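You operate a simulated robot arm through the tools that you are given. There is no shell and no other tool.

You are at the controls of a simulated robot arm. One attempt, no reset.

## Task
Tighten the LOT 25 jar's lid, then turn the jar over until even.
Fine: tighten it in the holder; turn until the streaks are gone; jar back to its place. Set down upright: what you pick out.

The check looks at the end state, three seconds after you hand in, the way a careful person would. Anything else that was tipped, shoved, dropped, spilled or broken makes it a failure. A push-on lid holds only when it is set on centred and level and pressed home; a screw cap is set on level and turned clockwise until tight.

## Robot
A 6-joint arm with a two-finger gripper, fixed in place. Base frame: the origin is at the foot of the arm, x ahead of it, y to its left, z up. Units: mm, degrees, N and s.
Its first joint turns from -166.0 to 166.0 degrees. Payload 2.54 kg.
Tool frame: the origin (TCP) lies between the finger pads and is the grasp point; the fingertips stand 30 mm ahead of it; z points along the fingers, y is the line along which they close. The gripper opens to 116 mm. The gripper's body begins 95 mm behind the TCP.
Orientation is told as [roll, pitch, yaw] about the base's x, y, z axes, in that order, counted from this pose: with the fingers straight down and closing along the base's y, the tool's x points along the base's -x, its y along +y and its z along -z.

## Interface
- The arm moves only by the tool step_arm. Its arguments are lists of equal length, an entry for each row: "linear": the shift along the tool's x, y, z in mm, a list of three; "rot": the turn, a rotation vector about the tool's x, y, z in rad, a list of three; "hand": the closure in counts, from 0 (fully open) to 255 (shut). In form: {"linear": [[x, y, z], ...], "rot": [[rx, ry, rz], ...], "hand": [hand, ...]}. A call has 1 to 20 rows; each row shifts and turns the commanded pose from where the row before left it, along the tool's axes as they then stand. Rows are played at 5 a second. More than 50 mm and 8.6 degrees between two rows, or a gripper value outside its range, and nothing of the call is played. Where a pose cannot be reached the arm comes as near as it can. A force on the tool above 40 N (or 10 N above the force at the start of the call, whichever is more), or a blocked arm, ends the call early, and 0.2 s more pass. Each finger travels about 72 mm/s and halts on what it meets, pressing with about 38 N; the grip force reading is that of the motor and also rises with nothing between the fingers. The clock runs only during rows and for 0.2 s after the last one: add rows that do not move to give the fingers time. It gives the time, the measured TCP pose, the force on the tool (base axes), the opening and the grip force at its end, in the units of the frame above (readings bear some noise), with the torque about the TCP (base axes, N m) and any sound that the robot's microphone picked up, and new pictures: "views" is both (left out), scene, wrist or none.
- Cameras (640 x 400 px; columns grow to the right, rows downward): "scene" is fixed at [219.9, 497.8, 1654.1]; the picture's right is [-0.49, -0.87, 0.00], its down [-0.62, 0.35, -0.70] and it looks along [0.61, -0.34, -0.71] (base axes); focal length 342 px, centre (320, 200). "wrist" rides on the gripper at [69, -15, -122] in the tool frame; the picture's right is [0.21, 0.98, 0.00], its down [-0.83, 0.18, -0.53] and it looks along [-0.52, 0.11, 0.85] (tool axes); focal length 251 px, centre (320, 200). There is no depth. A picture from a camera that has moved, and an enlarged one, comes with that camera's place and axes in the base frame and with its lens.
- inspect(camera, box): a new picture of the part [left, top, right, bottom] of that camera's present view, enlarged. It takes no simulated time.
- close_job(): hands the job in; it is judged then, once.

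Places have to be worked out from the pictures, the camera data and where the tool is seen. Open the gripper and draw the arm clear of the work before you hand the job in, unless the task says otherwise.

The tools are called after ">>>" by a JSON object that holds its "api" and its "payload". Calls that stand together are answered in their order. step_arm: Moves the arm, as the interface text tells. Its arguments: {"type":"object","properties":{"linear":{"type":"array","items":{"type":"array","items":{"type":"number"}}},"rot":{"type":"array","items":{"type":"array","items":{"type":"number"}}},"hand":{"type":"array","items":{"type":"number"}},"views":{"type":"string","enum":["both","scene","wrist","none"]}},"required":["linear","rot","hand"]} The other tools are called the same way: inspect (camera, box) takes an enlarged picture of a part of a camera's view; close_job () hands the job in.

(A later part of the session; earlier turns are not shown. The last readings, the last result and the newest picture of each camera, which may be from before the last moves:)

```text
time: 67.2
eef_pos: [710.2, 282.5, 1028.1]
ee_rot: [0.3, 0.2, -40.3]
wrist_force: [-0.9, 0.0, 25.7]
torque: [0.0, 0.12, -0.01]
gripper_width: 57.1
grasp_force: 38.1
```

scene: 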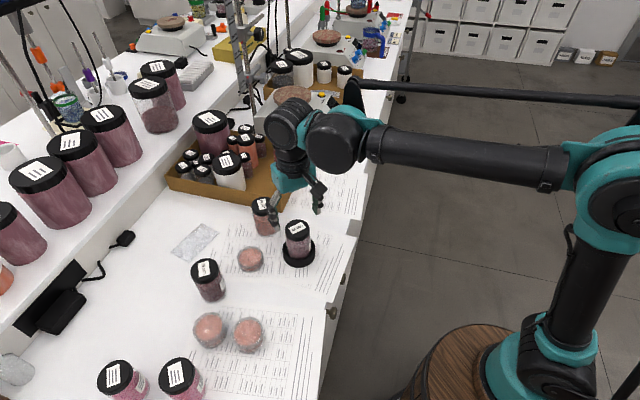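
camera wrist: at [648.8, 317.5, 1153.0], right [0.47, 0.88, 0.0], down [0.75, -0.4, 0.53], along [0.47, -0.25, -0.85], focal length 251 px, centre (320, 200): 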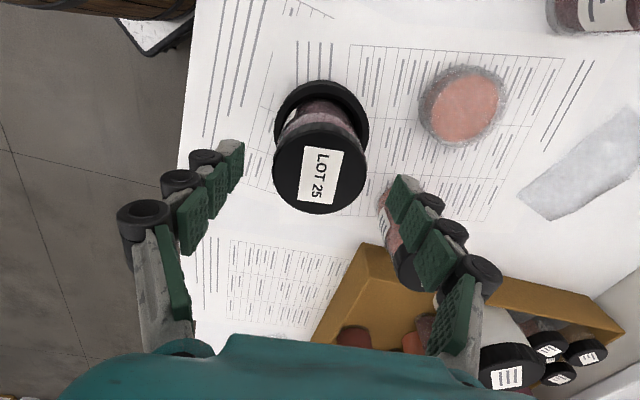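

Pressing with 25.7 N. Now I turn clockwise again with small steps.

>>> {"api": "step_arm", "payload": {"linear": [[0, 0, 0], [0, 0, 0], [0, 0, 0], [0, 0, 0]], "rot": [[0, 0, 0.06], [0, 0, 0.06], [0, 0, 0.06], [0, 0, 0]], "hand": [255, 255, 255, 255], "views": "none"}}

>>> {"api": "inspect", "payload": {"camera": "scene", "box": [265, 195, 335, 265]}}

```text
time: 68.2
eef_pos: [710.5, 283.1, 1026.5]
ee_rot: [0.2, 0.3, -50.9]
wrist_force: [0.7, 0.3, 7.0]
torque: [-0.01, -0.1, 0.23]
gripper_width: 57.3
grasp_force: 37.5
```

```text
5.71 times, centred on (300, 230) of scene
camera zoom: at [219.9, 497.8, 1654.1], right [-0.49, -0.87, 0.0], down [-0.62, 0.35, -0.7], along [0.61, -0.34, -0.71], focal length 1953 px, centre (434, 29)
```

zoom: 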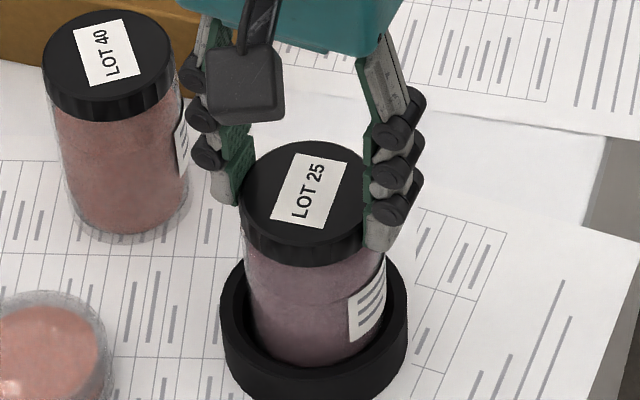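

Body and lid turned nearly together, at a torque of about 0.23 N·m. I'll do one more firm push-and-turn, then compare the label angles.

>>> {"api": "step_arm", "payload": {"linear": [[0, 0, 0.8], [0, 0, 0.6], [0, 0, 0.3], [0, 0, 0.3], [0, 0, 0.3], [0, 0, 0.3], [0, 0, 0]], "rot": [[0, 0, 0], [0, 0, 0.03], [0, 0, 0.05], [0, 0, 0.05], [0, 0, 0.05], [0, 0, 0.05], [0, 0, 0]], "hand": [255, 255, 255, 255, 255, 255, 255], "views": "none"}}

>>> {"api": "inspect", "payload": {"camera": "scene", "box": [265, 195, 335, 265]}}

```text
time: 69.8
eef_pos: [711.0, 282.5, 1026.2]
ee_rot: [0.3, 0.2, -63.8]
wrist_force: [10.8, 7.1, 33.5]
torque: [0.28, -0.65, 0.38]
gripper_width: 57.1
grasp_force: 37.9
```

```text
5.71 times, centred on (300, 230) of scene
camera zoom: at [219.9, 497.8, 1654.1], right [-0.49, -0.87, 0.0], down [-0.62, 0.35, -0.7], along [0.61, -0.34, -0.71], focal length 1953 px, centre (434, 29)
```

zoom: 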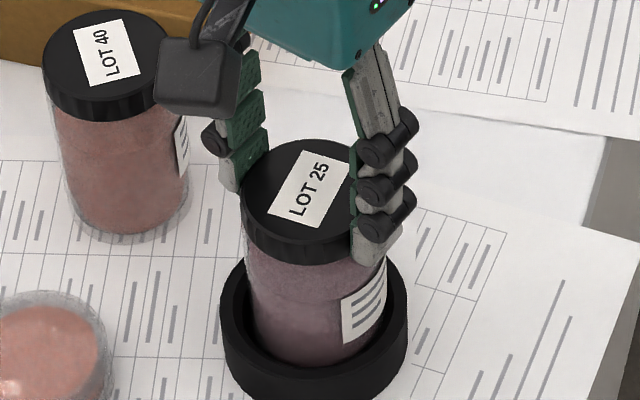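

Torque rose to 0.38 N·m with lid and body moving almost together. I do one longer stroke so the label comparison is clear.

>>> {"api": "step_arm", "payload": {"linear": [[0, 0, 0], [0, 0, 0.1], [0, 0, 0.1], [0, 0, 0.2], [0, 0, 0.2], [0, 0, 0.2], [0, 0, 0.2], [0, 0, 0.2], [0, 0, 0]], "rot": [[0, 0, 0.075], [0, 0, 0.075], [0, 0, 0.075], [0, 0, 0.075], [0, 0, 0.075], [0, 0, 0.075], [0, 0, 0.075], [0, 0, 0.075], [0, 0, 0]], "hand": [255, 255, 255, 255, 255, 255, 255, 255, 255], "views": "none"}}

>>> {"api": "inspect", "payload": {"camera": "scene", "box": [265, 195, 335, 265]}}

```text
time: 71.8
eef_pos: [711.8, 283.8, 1022.7]
ee_rot: [0.1, 0.1, -98.3]
wrist_force: [18.0, 1.7, 34.2]
torque: [-0.18, -1.33, 0.5]
gripper_width: 57.3
grasp_force: 38.1
```

```text
5.71 times, centred on (300, 230) of scene
camera zoom: at [219.9, 497.8, 1654.1], right [-0.49, -0.87, 0.0], down [-0.62, 0.35, -0.7], along [0.61, -0.34, -0.71], focal length 1953 px, centre (434, 29)
```

zoom: 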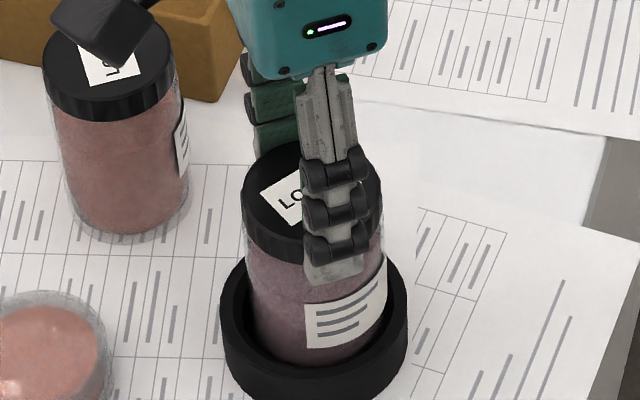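

At 0.5 N·m the body turned 30° of the 34° stroke with the lid, so the lid is tight. I relieve the press and torque, then open the gripper.

>>> {"api": "step_arm", "payload": {"linear": [[0, 0, -1], [0, 0, -0.8], [0, 0, 0], [0, 0, 0], [0, 0, 0], [0, 0, 0]], "rot": [[0, 0, -0.02], [0, 0, -0.02], [0, 0, 0], [0, 0, 0], [0, 0, 0], [0, 0, 0]], "hand": [255, 255, 160, 90, 40, 40], "views": "none"}}

>>> {"api": "inspect", "payload": {"camera": "scene", "box": [265, 195, 335, 265]}}

```text
time: 73.2
eef_pos: [711.7, 284.6, 1025.5]
ee_rot: [0.0, 0.2, -95.9]
wrist_force: [0.4, 0.3, -0.6]
torque: [-0.01, -0.03, 0.0]
gripper_width: 98.0
grasp_force: 0.0
```

```text
5.71 times, centred on (300, 230) of scene
camera zoom: at [219.9, 497.8, 1654.1], right [-0.49, -0.87, 0.0], down [-0.62, 0.35, -0.7], along [0.61, -0.34, -0.71], focal length 1953 px, centre (434, 29)
```

zoom: 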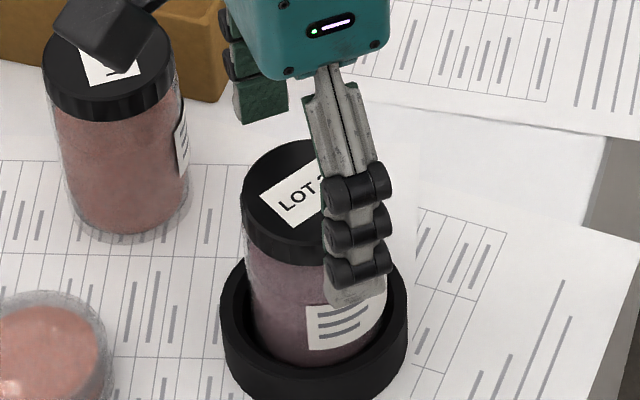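

The lid is tight and the jar stands in the holder. I rise and go back to the side-approach stand-off to grip the lid horizontally for the inversions.

>>> {"api": "step_arm", "payload": {"linear": [[0, 0, -20], [0, 0, -30], [0, 0, -35], [0, 0, -35], [0, 0, -30], [0, 0, 0], [0, 0, 0], [0, 0, 0], [0, 0, 0], [0, 0, 0], [0, 0, 0]], "rot": [[0, 0, 0], [0, 0, 0], [0, 0, 0], [0, 0, 0], [0, 0, 0], [0, 0, 0.14], [0, 0, 0.14], [0, 0, 0.14], [0, 0, 0.14], [0, 0, 0.14], [0, 0, 0.068]], "hand": [40, 40, 40, 40, 40, 40, 40, 40, 40, 40, 40], "views": "scene"}}

>>> {"api": "inspect", "payload": {"camera": "scene", "box": [270, 210, 330, 275]}}

```text
time: 75.6
eef_pos: [710.8, 283.8, 1175.3]
ee_rot: [-0.3, 0.0, -139.8]
wrist_force: [0.5, -0.6, -0.1]
torque: [0.0, 0.01, -0.01]
gripper_width: 97.8
grasp_force: 0.0
```

scene: 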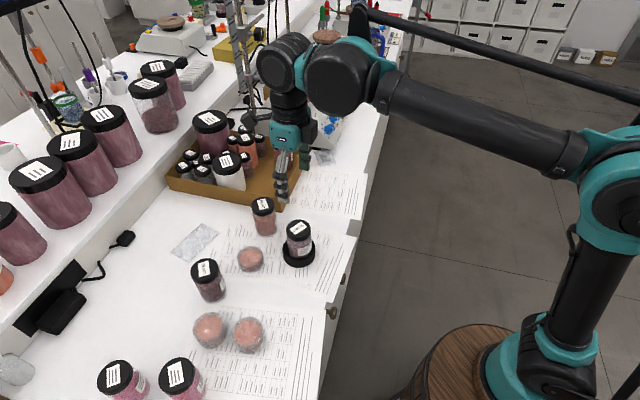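

```text
6.15 times, centred on (300, 242) of scene
camera zoom: at [219.9, 497.8, 1654.1], right [-0.49, -0.87, 0.0], down [-0.62, 0.35, -0.7], along [0.61, -0.34, -0.71], focal length 2104 px, centre (443, -62)
```

zoom: 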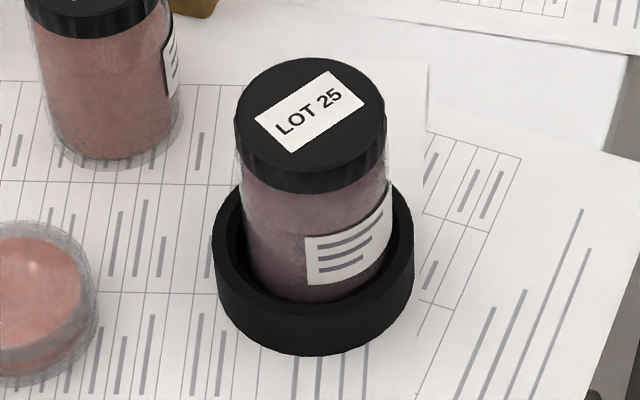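

The jar has shifted about 2 mm within the holder but stands level, with the lid seated. I back off, tilt to horizontal, and lower to lid height.

>>> {"api": "step_arm", "payload": {"linear": [[-33, 0, 0], [-33, 0, 0], [-33, 0, 0], [-31, 0, 0], [0, 0, 0], [0, 0, 0], [0, 0, 0], [0, 0, 0], [0, 0, 0], [0, 0, 0], [0, 0, 0], [0, 0, 0], [0, 0, 0], [0, 0, 0], [0, 0, 0], [0, 0, 0]], "rot": [[0, 0, 0], [0, 0, 0], [0, 0, 0], [0, 0, 0], [0, 0.1428, 0], [0, 0.1428, 0], [0, 0.1428, 0], [0, 0.1428, 0], [0, 0.1428, 0], [0, 0.1428, 0], [0, 0.1428, 0], [0, 0.1428, 0], [0, 0.1428, 0], [0, 0.1428, 0], [0, 0.1428, 0], [0, 0, 0]], "hand": [40, 40, 40, 40, 40, 40, 40, 40, 40, 40, 40, 40, 40, 40, 40, 40], "views": "none"}}

>>> {"api": "step_arm", "payload": {"linear": [[-40, 0.7, 0], [-40, 0, 0], [-40, 0, 0], [-30, 0, 0], [-11, 0, 0], [0, 0, 0]], "rot": [[0, 0, 0], [0, 0, 0], [0, 0, 0], [0, 0, 0], [0, 0, 0], [0, 0, 0]], "hand": [40, 40, 40, 40, 40, 40], "views": "both"}}

```text
time: 79.0
eef_pos: [612.9, 200.0, 1174.4]
ee_rot: [-138.6, 89.8, 81.4]
wrist_force: [0.1, 0.2, 0.6]
torque: [-0.01, 0.04, 0.01]
gripper_width: 97.8
grasp_force: 0.1
```

```text
time: 80.4
eef_pos: [611.0, 201.7, 1013.6]
ee_rot: [-127.5, 89.7, 92.7]
wrist_force: [0.6, -0.3, 0.8]
torque: [0.03, 0.0, -0.02]
gripper_width: 97.8
grasp_force: 0.0
camera wrist: at [508.5, 135.3, 1085.5], right [0.63, -0.75, 0.21], down [-0.29, -0.48, -0.83], along [0.72, 0.46, -0.52], focal length 251 px, centre (320, 200)
```

scene: 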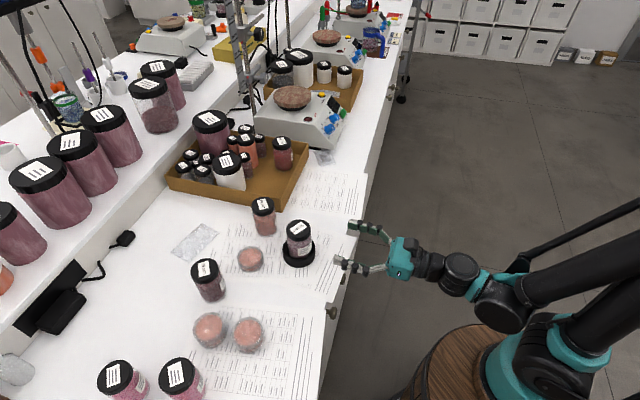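
wrist: 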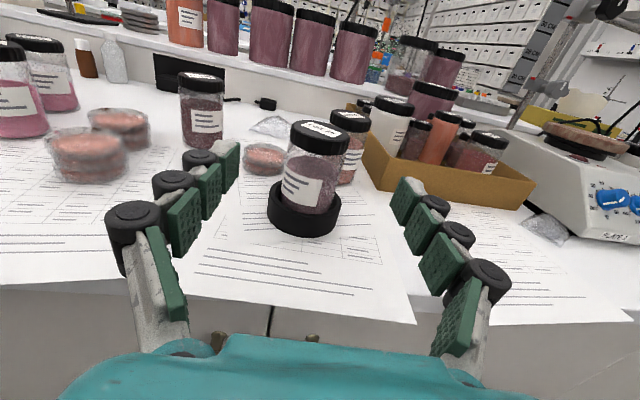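

The jar is ahead, between the fingers. I'll zoom in for the sideways offset and the lid height relative to the fingers.

>>> {"api": "inspect", "payload": {"camera": "wrist", "box": [260, 100, 380, 245]}}

>>> {"api": "inspect", "payload": {"camera": "scene", "box": [270, 210, 430, 300]}}

```text
2.76 times, centred on (320, 172) of wrist
camera zoom: at [508.5, 135.3, 1085.5], right [0.63, -0.75, 0.21], down [-0.29, -0.48, -0.83], along [0.72, 0.46, -0.52], focal length 694 px, centre (320, 276)
```

zoom: 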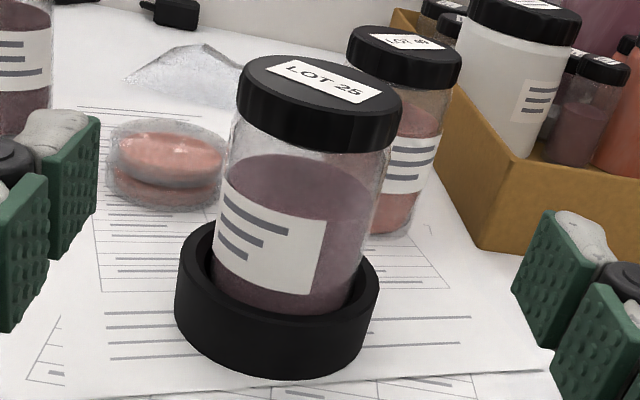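

```text
4.00 times, centred on (350, 255) of scene
camera zoom: at [219.9, 497.8, 1654.1], right [-0.49, -0.87, 0.0], down [-0.62, 0.35, -0.7], along [0.61, -0.34, -0.71], focal length 1367 px, centre (200, -20)
```

zoom: 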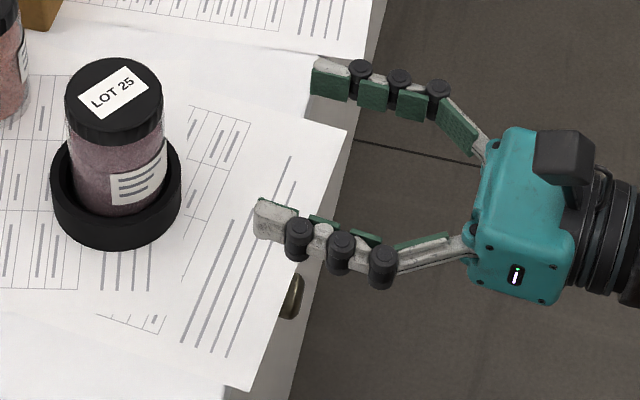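

The lid is centred to about 0.4 mm, with its top about 4 mm below TCP height. I lower 4 mm so the fingers cover about 11 mm of the lid, and move forward around it.

>>> {"api": "step_arm", "payload": {"linear": [[-4, 0.3, 0], [0, 0, 25], [0, 0, 30], [0, 0, 30], [0, 0, 25], [0, 0, 18], [0, 0, 0]], "rot": [[0, 0, 0], [0, 0, 0], [0, 0, 0], [0, 0, 0], [0, 0, 0], [0, 0, 0], [0, 0, 0]], "hand": [40, 40, 40, 40, 40, 40, 40], "views": "both"}}

>>> {"api": "inspect", "payload": {"camera": "scene", "box": [265, 205, 335, 275]}}

```text
time: 82.0
eef_pos: [710.6, 284.2, 1009.8]
ee_rot: [-126.9, 89.7, 93.3]
wrist_force: [-0.5, 0.7, 0.2]
torque: [0.02, 0.01, 0.03]
gripper_width: 97.9
grasp_force: 0.1
camera wrist: at [608.5, 216.7, 1081.2], right [0.63, -0.75, 0.21], down [-0.29, -0.48, -0.83], along [0.72, 0.46, -0.52], focal length 251 px, centre (320, 200)
```

scene: 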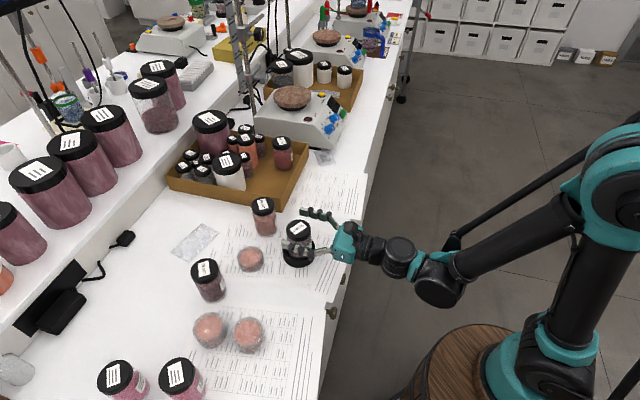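
wrist: 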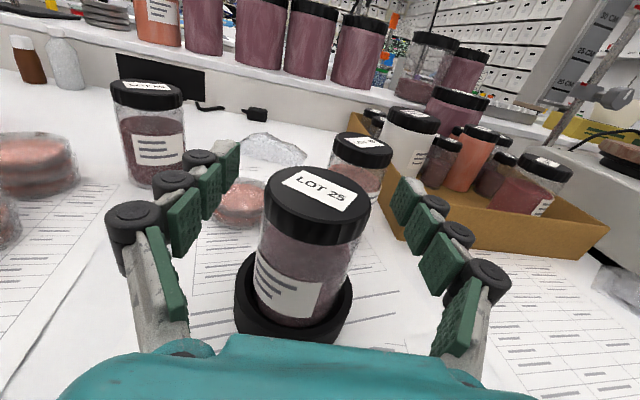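

```text
5.71 times, centred on (300, 240) of scene
camera zoom: at [219.9, 497.8, 1654.1], right [-0.49, -0.87, 0.0], down [-0.62, 0.35, -0.7], along [0.61, -0.34, -0.71], focal length 1953 px, centre (434, -29)
```

zoom: 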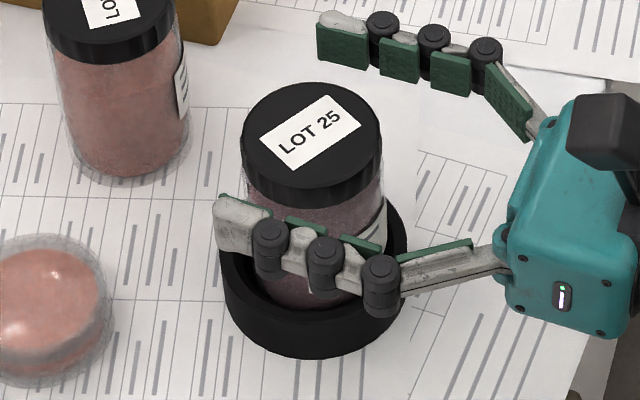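

Everything lines up, with the finger band over the lid. I close on the lid.

>>> {"api": "step_arm", "payload": {"linear": [[0, 0, 0], [0, 0, 0], [0, 0, 0], [0, 0, 0], [0, 0, 0]], "rot": [[0, 0, 0], [0, 0, 0], [0, 0, 0], [0, 0, 0], [0, 0, 0]], "hand": [120, 180, 255, 255, 255], "views": "wrist"}}

>>> {"api": "inspect", "payload": {"camera": "scene", "box": [265, 205, 335, 275]}}

```text
time: 83.2
eef_pos: [710.2, 282.4, 1009.3]
ee_rot: [-127.1, 89.8, 92.9]
wrist_force: [-0.2, 0.1, -0.4]
torque: [0.0, 0.06, 0.04]
gripper_width: 56.5
grasp_force: 38.0
camera wrist: at [608.4, 216.5, 1081.2], right [0.63, -0.75, 0.21], down [-0.29, -0.48, -0.83], along [0.72, 0.46, -0.52], focal length 251 px, centre (320, 200)
```

wrist: 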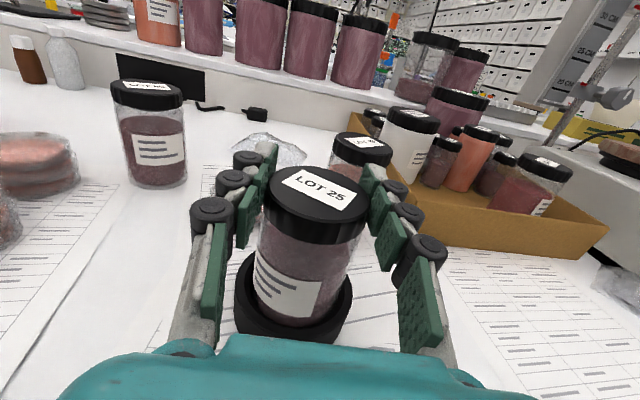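

```text
5.71 times, centred on (300, 240) of scene
camera zoom: at [219.9, 497.8, 1654.1], right [-0.49, -0.87, 0.0], down [-0.62, 0.35, -0.7], along [0.61, -0.34, -0.71], focal length 1953 px, centre (434, -29)
```

zoom: 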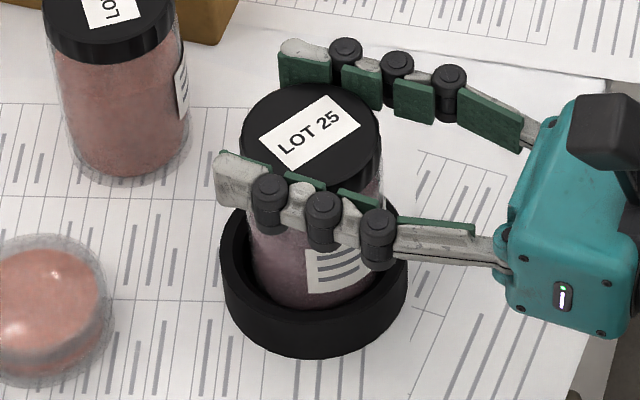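

The grip on the lid is 56.5 mm at 38 N. I lift slowly out of the holder and check that nothing slips.

>>> {"api": "step_arm", "payload": {"linear": [[4, 0, 0], [6, 0, 0], [8, 0, 0], [10, 0, 0], [12, 0, 0], [0, 0, 0]], "rot": [[0, 0, 0], [0, 0, 0], [0, 0, 0], [0, 0, 0], [0, 0, 0], [0, 0, 0]], "hand": [255, 255, 255, 255, 255, 255], "views": "wrist"}}

>>> {"api": "inspect", "payload": {"camera": "scene", "box": [265, 195, 335, 275]}}

```text
time: 84.6
eef_pos: [707.8, 281.8, 1050.2]
ee_rot: [-126.5, 89.9, 93.5]
wrist_force: [0.6, -0.8, -1.6]
torque: [-0.03, -0.01, -0.01]
gripper_width: 56.4
grasp_force: 38.2
camera wrist: at [606.4, 217.2, 1121.0], right [0.63, -0.75, 0.21], down [-0.29, -0.48, -0.83], along [0.72, 0.46, -0.52], focal length 251 px, centre (320, 200)
```

wrist: 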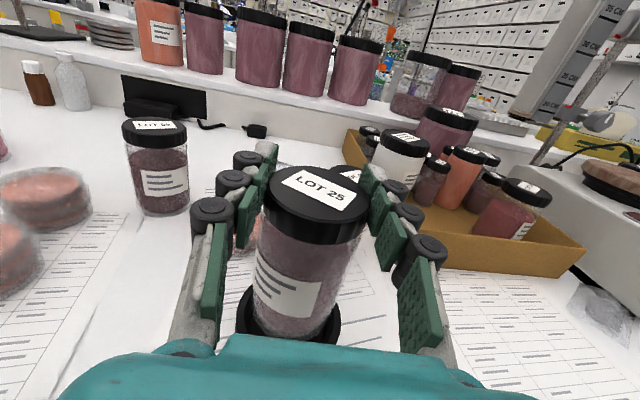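

```text
5.00 times, centred on (300, 235) of scene
camera zoom: at [219.9, 497.8, 1654.1], right [-0.49, -0.87, 0.0], down [-0.62, 0.35, -0.7], along [0.61, -0.34, -0.71], focal length 1709 px, centre (420, 25)
```

zoom: 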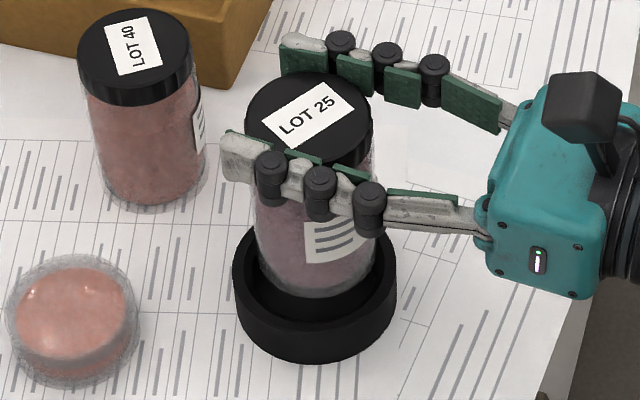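

The jar lifted clean out of the holder with no slip. I raise it well clear of everything, backing off slightly toward the bench edge.

>>> {"api": "step_arm", "payload": {"linear": [[15, 0, 0], [20, 0, -5], [25, 0, -10], [25, 0, -10], [25, 0, -10], [25, 0, -10], [20, 0, -5], [0, 0, 0]], "rot": [[0, 0, 0], [0, 0, 0], [0, 0, 0], [0, 0, 0], [0, 0, 0], [0, 0, 0], [0, 0, 0], [0, 0, 0]], "hand": [255, 255, 255, 255, 255, 255, 255, 255], "views": "both"}}

>>> {"api": "inspect", "payload": {"camera": "scene", "box": [260, 130, 380, 240]}}

>>> {"api": "inspect", "payload": {"camera": "wrist", "box": [220, 150, 400, 350]}}

```text
time: 86.4
eef_pos: [672.0, 247.3, 1204.1]
ee_rot: [-126.6, 89.8, 93.6]
wrist_force: [-0.7, 0.0, -1.3]
torque: [0.0, 0.0, 0.0]
gripper_width: 56.3
grasp_force: 38.3
camera wrist: at [569.1, 181.3, 1275.3], right [0.63, -0.75, 0.21], down [-0.29, -0.48, -0.83], along [0.72, 0.46, -0.52], focal length 251 px, centre (320, 200)
```

scene: 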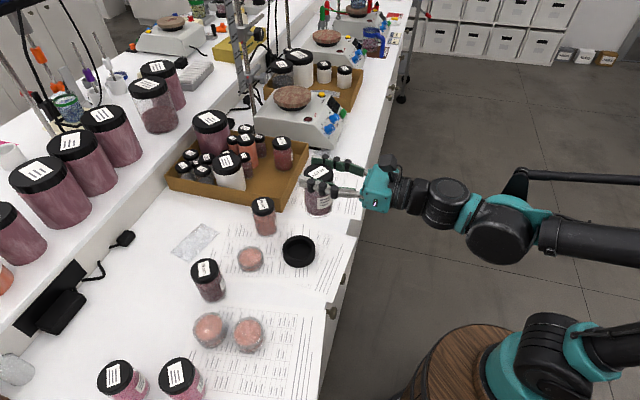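
wrist: 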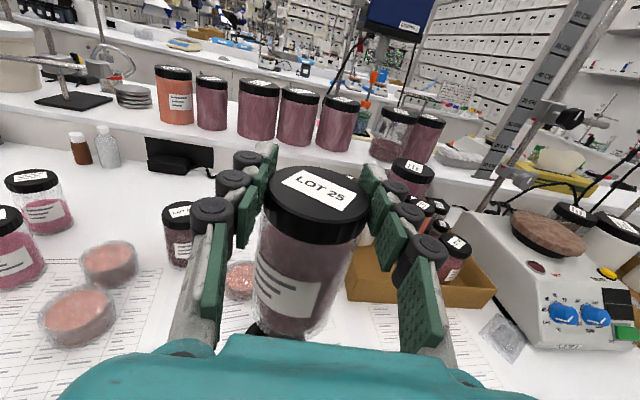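

```text
3.64 times, centred on (320, 185) of scene
camera zoom: at [219.9, 497.8, 1654.1], right [-0.49, -0.87, 0.0], down [-0.62, 0.35, -0.7], along [0.61, -0.34, -0.71], focal length 1243 px, centre (320, 254)
```

zoom: 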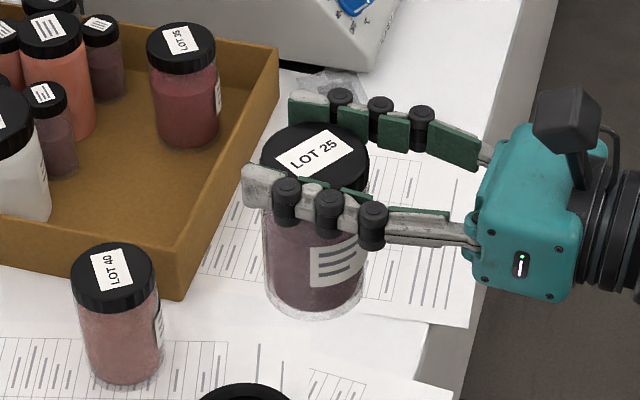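

```text
2.00 times, centred on (310, 250) of wrist
camera zoom: at [569.1, 181.3, 1275.3], right [0.63, -0.75, 0.21], down [-0.29, -0.48, -0.83], along [0.72, 0.46, -0.52], focal length 503 px, centre (340, 100)
```

zoom: 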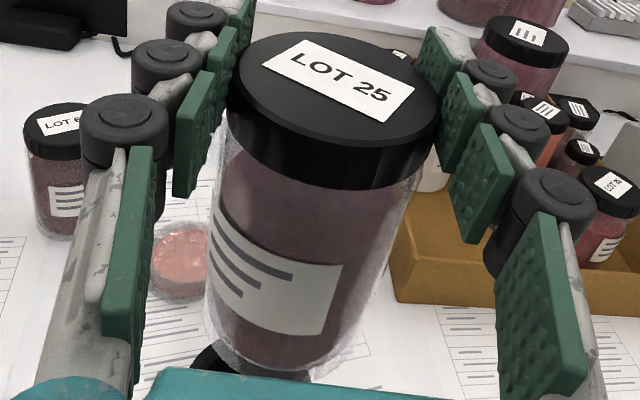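

The jar is held steadily at z≈1204, clear of everything. I begin the inversion by rolling about the tool axis in the −rz direction, away from the wrist limit, starting with 60° as a check.

>>> {"api": "step_arm", "payload": {"linear": [[0, 0, 0], [0, 0, 0], [0, 0, 0], [0, 0, 0], [0, 0, 0], [0, 0, 0], [0, 0, 0], [0, 0, 0], [0, 0, 0]], "rot": [[0, 0, -0.08], [0, 0, -0.13], [0, 0, -0.14], [0, 0, -0.14], [0, 0, -0.14], [0, 0, -0.14], [0, 0, -0.14], [0, 0, -0.14], [0, 0, 0]], "hand": [255, 255, 255, 255, 255, 255, 255, 255, 255], "views": "both"}}

>>> {"api": "inspect", "payload": {"camera": "scene", "box": [260, 130, 380, 240]}}

```text
time: 88.4
eef_pos: [670.8, 249.6, 1205.0]
ee_rot: [90.1, 29.9, -49.8]
wrist_force: [-0.3, 1.0, -2.1]
torque: [0.07, 0.06, 0.03]
gripper_width: 55.9
grasp_force: 38.1
camera wrist: at [535.6, 223.5, 1228.5], right [0.19, -0.23, 0.95], down [0.11, -0.96, -0.26], along [0.97, 0.16, -0.16], focal length 251 px, centre (320, 200)
```

scene: 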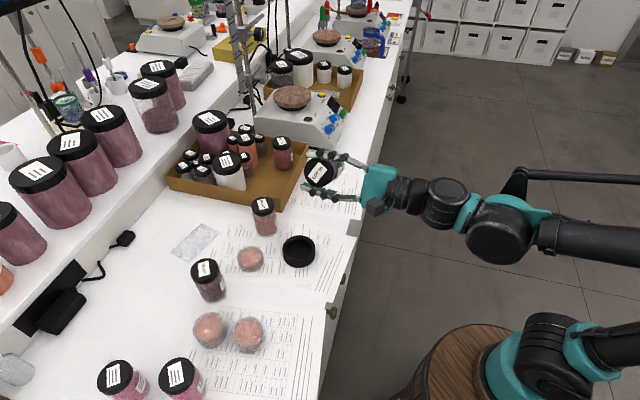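
wrist: 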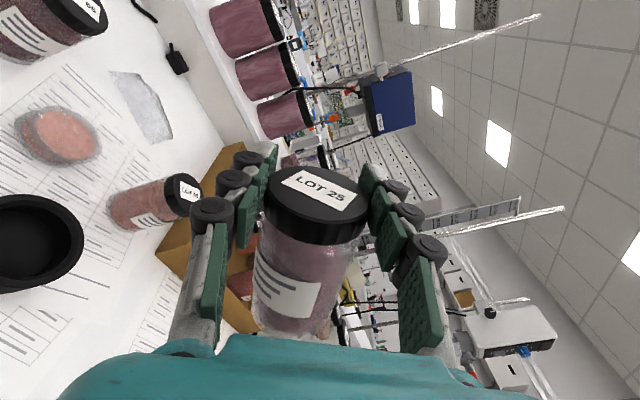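

```text
3.64 times, centred on (320, 185) of scene
camera zoom: at [219.9, 497.8, 1654.1], right [-0.49, -0.87, 0.0], down [-0.62, 0.35, -0.7], along [0.61, -0.34, -0.71], focal length 1243 px, centre (320, 254)
```

zoom: 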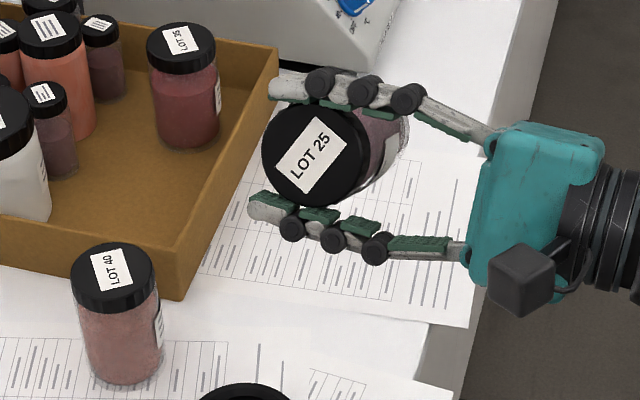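

The jar rolls with the gripper, nothing slips and nothing leaks. I continue to full inversion.

>>> {"api": "step_arm", "payload": {"linear": [[0, 0, 0], [0, 0, 0], [0, 0, 0], [0, 0, 0], [0, 0, 0], [0, 0, 0], [0, 0, 0], [0, 0, 0], [0, 0, 0], [0, 0, 0], [0, 0, 0], [0, 0, 0], [0, 0, 0], [0, 0, 0], [0, 0, 0], [0, 0, 0], [0, 0, 0]], "rot": [[0, 0, -0.14], [0, 0, -0.14], [0, 0, -0.14], [0, 0, -0.14], [0, 0, -0.14], [0, 0, -0.14], [0, 0, -0.14], [0, 0, -0.14], [0, 0, -0.14], [0, 0, -0.14], [0, 0, -0.14], [0, 0, -0.14], [0, 0, -0.14], [0, 0, -0.14], [0, 0, -0.13], [0, 0, 0], [0, 0, 0]], "hand": [255, 255, 255, 255, 255, 255, 255, 255, 255, 255, 255, 255, 255, 255, 255, 255, 255], "views": "both"}}

>>> {"api": "inspect", "payload": {"camera": "scene", "box": [260, 100, 380, 210]}}

>>> {"api": "inspect", "payload": {"camera": "wrist", "box": [220, 150, 400, 350]}}

```text
time: 92.0
eef_pos: [671.8, 249.7, 1204.7]
ee_rot: [116.2, -89.7, -76.2]
wrist_force: [-0.5, 0.6, -1.6]
torque: [0.02, 0.0, -0.01]
gripper_width: 56.3
grasp_force: 38.2
camera wrist: at [589.2, 161.1, 1137.5], right [-0.63, 0.75, -0.21], down [-0.52, -0.21, 0.83], along [0.57, 0.63, 0.52], focal length 251 px, centre (320, 200)
```

scene: 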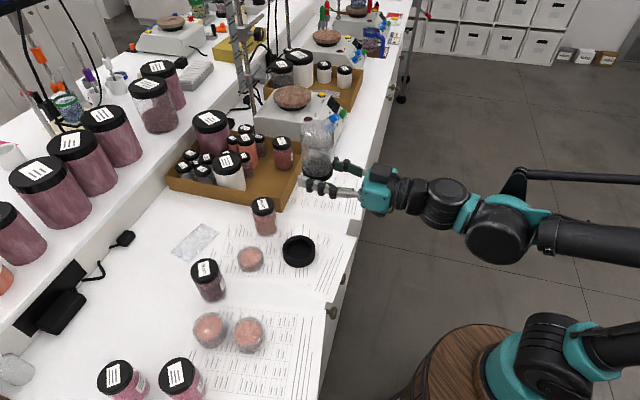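
wrist: 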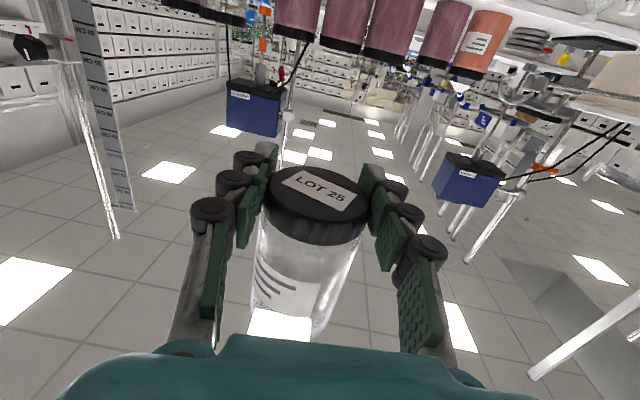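

```text
3.64 times, centred on (320, 155) of scene
camera zoom: at [219.9, 497.8, 1654.1], right [-0.49, -0.87, 0.0], down [-0.62, 0.35, -0.7], along [0.61, -0.34, -0.71], focal length 1243 px, centre (320, 364)
```

zoom: 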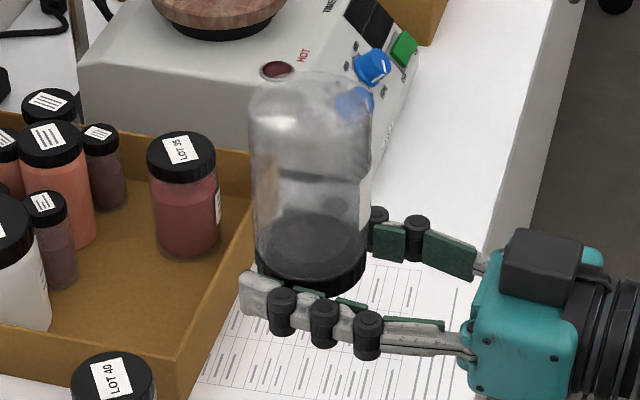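

```text
2.00 times, centred on (310, 250) of wrist
camera zoom: at [589.2, 161.1, 1137.5], right [-0.63, 0.75, -0.21], down [-0.52, -0.21, 0.83], along [0.57, 0.63, 0.52], focal length 503 px, centre (340, 100)
```

zoom: 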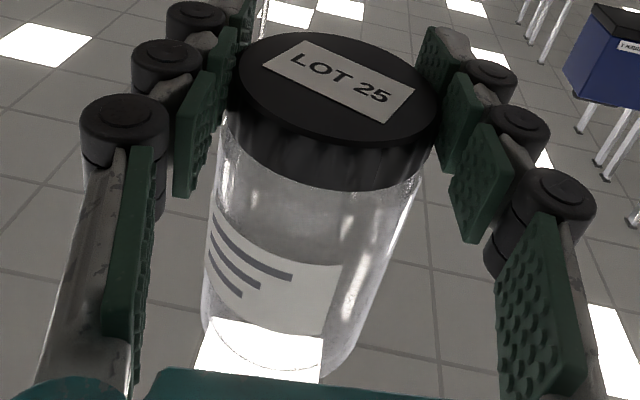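

Inverted, the glass looks clear, with no powder visible in the jar body. I need to know whether the contents are hidden near the lid or have leaked, so I'm checking the bench and floor below.

>>> {"api": "inspect", "payload": {"camera": "scene", "box": [240, 190, 380, 300]}}

>>> {"api": "inspect", "payload": {"camera": "scene", "box": [295, 110, 350, 190]}}

>>> {"api": "inspect", "payload": {"camera": "scene", "box": [300, 150, 480, 400]}}

```text
3.64 times, centred on (310, 245) of scene
camera zoom: at [219.9, 497.8, 1654.1], right [-0.49, -0.87, 0.0], down [-0.62, 0.35, -0.7], along [0.61, -0.34, -0.71], focal length 1243 px, centre (356, 36)
```

zoom: 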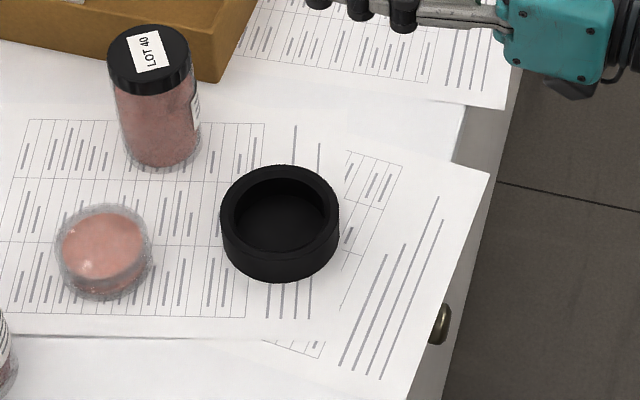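

```text
5.00 times, centred on (322, 150) of scene
camera zoom: at [219.9, 497.8, 1654.1], right [-0.49, -0.87, 0.0], down [-0.62, 0.35, -0.7], along [0.61, -0.34, -0.71], focal length 1709 px, centre (308, 450)
```

zoom: 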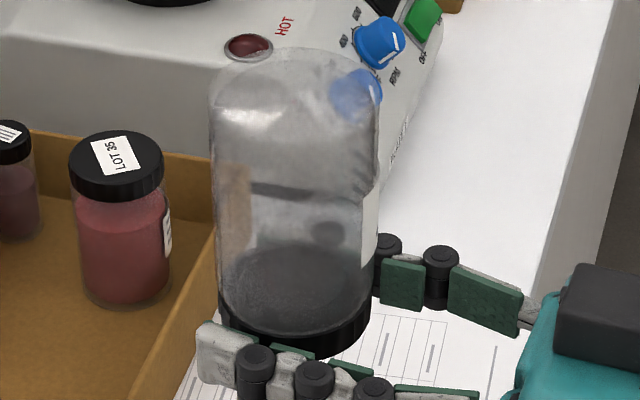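

```text
1.60 times, centred on (390, 275) of scene
camera zoom: at [219.9, 497.8, 1654.1], right [-0.49, -0.87, 0.0], down [-0.62, 0.35, -0.7], along [0.61, -0.34, -0.71], focal length 547 px, centre (208, 80)
```

zoom: 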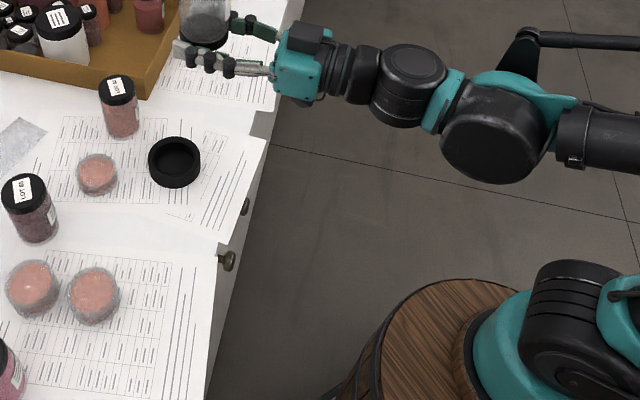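

There's no powder on the bench or floor and the measured weight is unchanged, so this looks like how the contents are drawn when inverted. I roll the jar back upright and look at it.

>>> {"api": "step_arm", "payload": {"linear": [[0, 0, 0], [0, 0, 0], [0, 0, 0], [0, 0, 0], [0, 0, 0], [0, 0, 0], [0, 0, 0], [0, 0, 0], [0, 0, 0], [0, 0, 0], [0, 0, 0], [0, 0, 0]], "rot": [[0, 0, 0.09], [0, 0, 0.14], [0, 0, 0.14], [0, 0, 0.14], [0, 0, 0.14], [0, 0, 0.14], [0, 0, 0.14], [0, 0, 0.14], [0, 0, 0.14], [0, 0, 0.14], [0, 0, 0.14], [0, 0, 0.14]], "hand": [255, 255, 255, 255, 255, 255, 255, 255, 255, 255, 255, 255], "views": "both"}}

>>> {"api": "inspect", "payload": {"camera": "scene", "box": [280, 130, 370, 220]}}

>>> {"api": "inspect", "payload": {"camera": "wrist", "box": [220, 150, 400, 350]}}

```text
time: 94.6
eef_pos: [671.9, 248.9, 1206.1]
ee_rot: [90.1, 3.8, -49.9]
wrist_force: [0.1, -0.7, -2.1]
torque: [0.1, 0.07, 0.0]
gripper_width: 56.4
grasp_force: 38.0
camera wrist: at [534.5, 224.9, 1197.0], right [-0.1, 0.11, 0.99], down [0.13, -0.98, 0.13], along [0.99, 0.14, 0.08], focal length 251 px, centre (320, 200)
```

scene: 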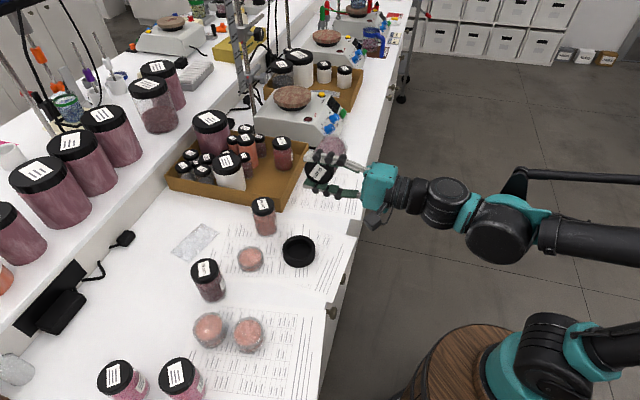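
wrist: 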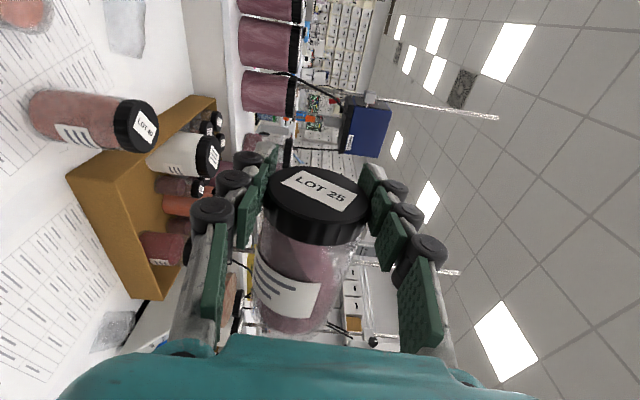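

```text
4.44 times, centred on (325, 175) of scene
camera zoom: at [219.9, 497.8, 1654.1], right [-0.49, -0.87, 0.0], down [-0.62, 0.35, -0.7], along [0.61, -0.34, -0.71], focal length 1519 px, centre (298, 311)
```

zoom: 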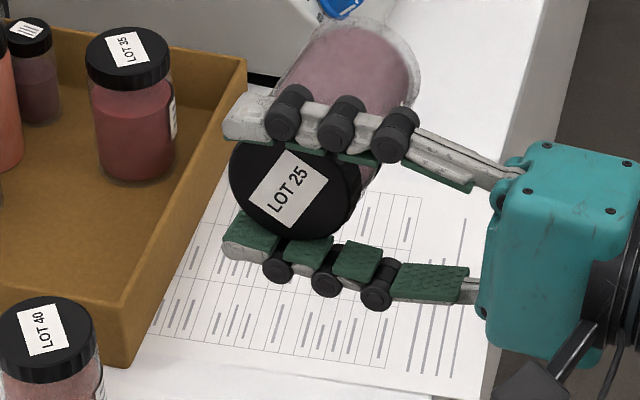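

```text
2.00 times, centred on (310, 250) of wrist
camera zoom: at [534.5, 224.9, 1197.0], right [-0.1, 0.11, 0.99], down [0.13, -0.98, 0.13], along [0.99, 0.14, 0.08], focal length 503 px, centre (340, 100)
```

zoom: 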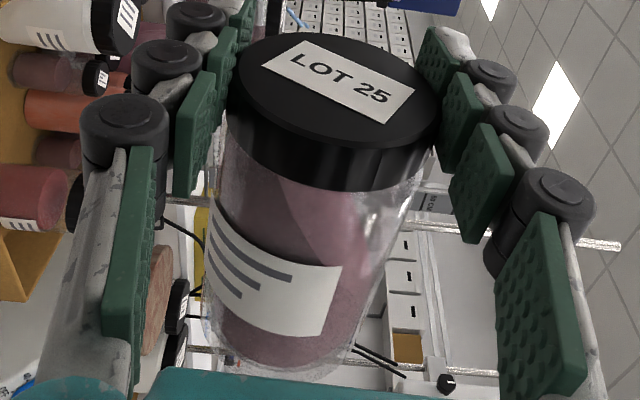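

The contents are back in view, so nothing was lost. I finish returning to upright and look for streaks.

>>> {"api": "step_arm", "payload": {"linear": [[0, 0, 0], [0, 0, 0], [0, 0, 0], [0, 0, 0], [0, 0, 0], [0, 0, 0], [0, 0, 0], [0, 0, 0], [0, 0, 0], [0, 0, 0], [0, 0, 0], [0, 0, 0], [0, 0, 0]], "rot": [[0, 0, 0.14], [0, 0, 0.14], [0, 0, 0.14], [0, 0, 0.14], [0, 0, 0.14], [0, 0, 0.14], [0, 0, 0.14], [0, 0, 0.14], [0, 0, 0.14], [0, 0, 0.14], [0, 0, 0.11], [0, 0, 0], [0, 0, 0]], "hand": [255, 255, 255, 255, 255, 255, 255, 255, 255, 255, 255, 255, 255], "views": "none"}}

>>> {"api": "inspect", "payload": {"camera": "scene", "box": [290, 160, 350, 220]}}

>>> {"api": "inspect", "payload": {"camera": "wrist", "box": [230, 180, 370, 350]}}

```text
time: 97.4
eef_pos: [671.9, 248.4, 1205.2]
ee_rot: [-121.1, 89.8, 99.0]
wrist_force: [0.3, 0.2, -1.4]
torque: [0.01, -0.01, -0.01]
gripper_width: 56.3
grasp_force: 38.2
```

```text
6.67 times, centred on (320, 190) of scene
camera zoom: at [219.9, 497.8, 1654.1], right [-0.49, -0.87, 0.0], down [-0.62, 0.35, -0.7], along [0.61, -0.34, -0.71], focal length 2279 px, centre (320, 267)
```

zoom: 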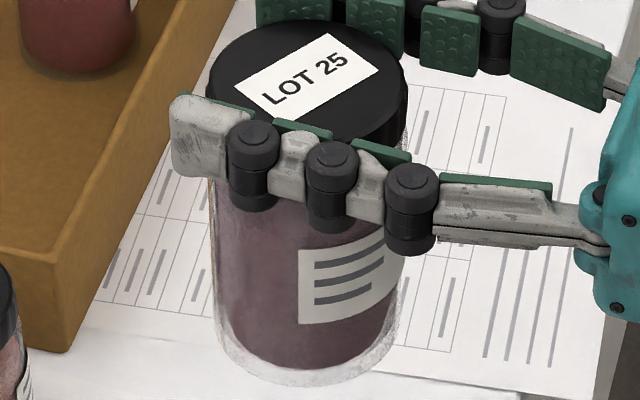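

```text
2.35 times, centred on (300, 265) of wrist
camera zoom: at [569.7, 182.8, 1277.4], right [0.63, -0.75, 0.21], down [-0.29, -0.48, -0.83], along [0.72, 0.46, -0.52], focal length 592 px, centre (367, 47)
```

zoom: 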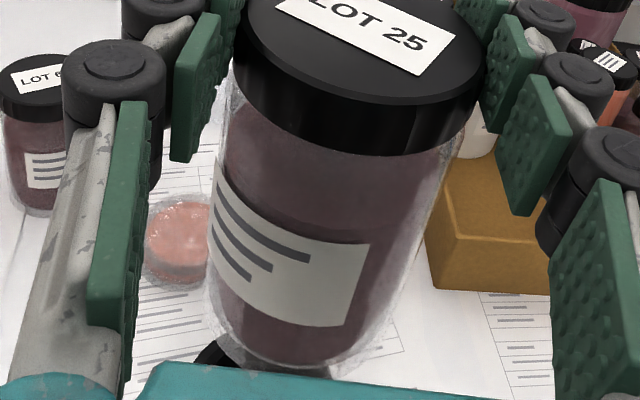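

The jar is upright with the contents intact and more uniform. To judge streaks properly I bring the jar closer to the fixed scene camera, which is also open space for more inversions.

>>> {"api": "step_arm", "payload": {"linear": [[10, -10, -2], [20, -20, -5], [25, -24, -6], [25, -24, -6], [25, -24, -6], [25, -24, -6], [20, -20, -3], [0, 0, 0]], "rot": [[0, 0, 0], [0, 0, 0], [0, 0, 0], [0, 0, 0], [0, 0, 0], [0, 0, 0], [0, 0, 0], [0, 0, 0]], "hand": [255, 255, 255, 255, 255, 255, 255, 255], "views": "scene"}}

```text
time: 99.2
eef_pos: [549.7, 338.7, 1358.1]
ee_rot: [-125.9, 89.8, 94.1]
wrist_force: [0.1, 0.4, -1.0]
torque: [-0.04, -0.03, 0.02]
gripper_width: 56.3
grasp_force: 38.2
```

scene: 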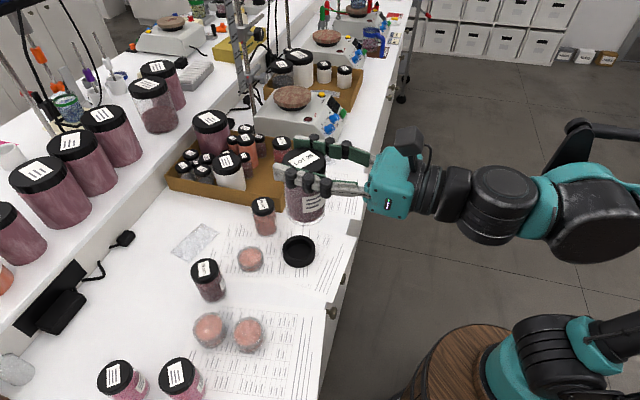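

The jar is now much larger in the scene camera. I zoom in to check the contents.

>>> {"api": "inspect", "payload": {"camera": "scene", "box": [270, 140, 345, 230]}}

>>> {"api": "inspect", "payload": {"camera": "wrist", "box": [230, 180, 370, 350]}}

```text
4.44 times, centred on (308, 185) of scene
camera zoom: at [219.9, 497.8, 1654.1], right [-0.49, -0.87, 0.0], down [-0.62, 0.35, -0.7], along [0.61, -0.34, -0.71], focal length 1519 px, centre (376, 267)
```

zoom: 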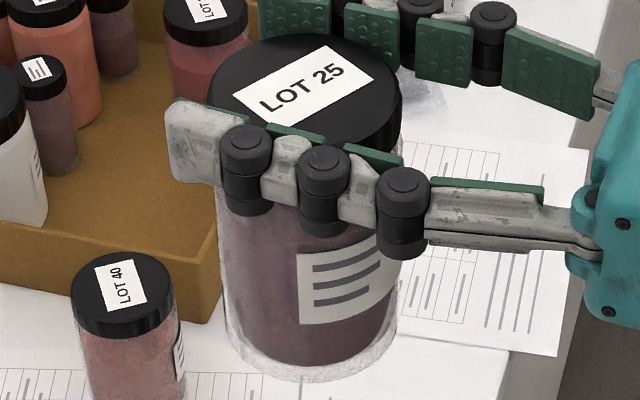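

```text
2.35 times, centred on (300, 265) of wrist
camera zoom: at [447.7, 272.6, 1429.2], right [0.63, -0.75, 0.21], down [-0.29, -0.48, -0.83], along [0.72, 0.46, -0.52], focal length 592 px, centre (367, 47)
```

zoom: 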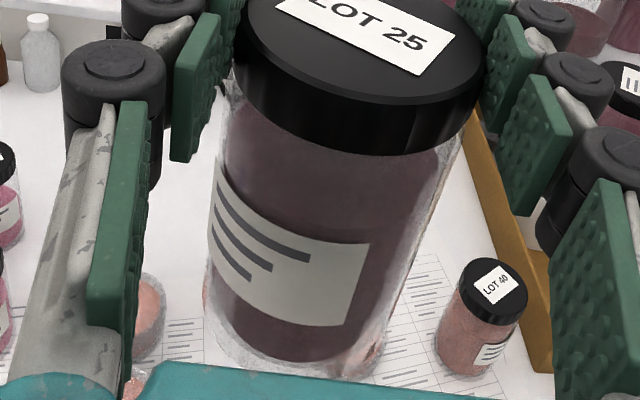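

There's a hint of lighter vertical bands on the left of the contents. I'll zoom in further.

>>> {"api": "inspect", "payload": {"camera": "scene", "box": [284, 185, 326, 227]}}

>>> {"api": "inspect", "payload": {"camera": "wrist", "box": [250, 230, 340, 340]}}

```text
9.52 times, centred on (305, 206) of scene
camera zoom: at [219.9, 497.8, 1654.1], right [-0.49, -0.87, 0.0], down [-0.62, 0.35, -0.7], along [0.61, -0.34, -0.71], focal length 3256 px, centre (463, 143)
```

zoom: 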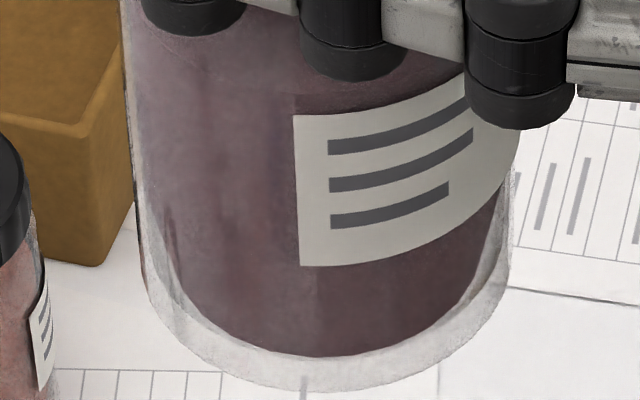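

```text
3.64 times, centred on (295, 285) of wrist
camera zoom: at [447.7, 272.6, 1429.2], right [0.63, -0.75, 0.21], down [-0.29, -0.48, -0.83], along [0.72, 0.46, -0.52], focal length 914 px, centre (411, -109)
```

zoom: 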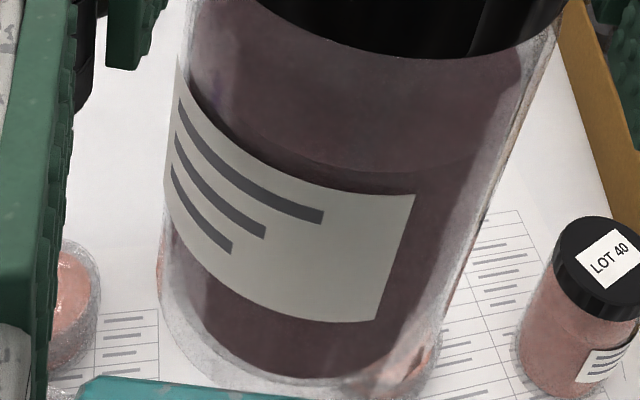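

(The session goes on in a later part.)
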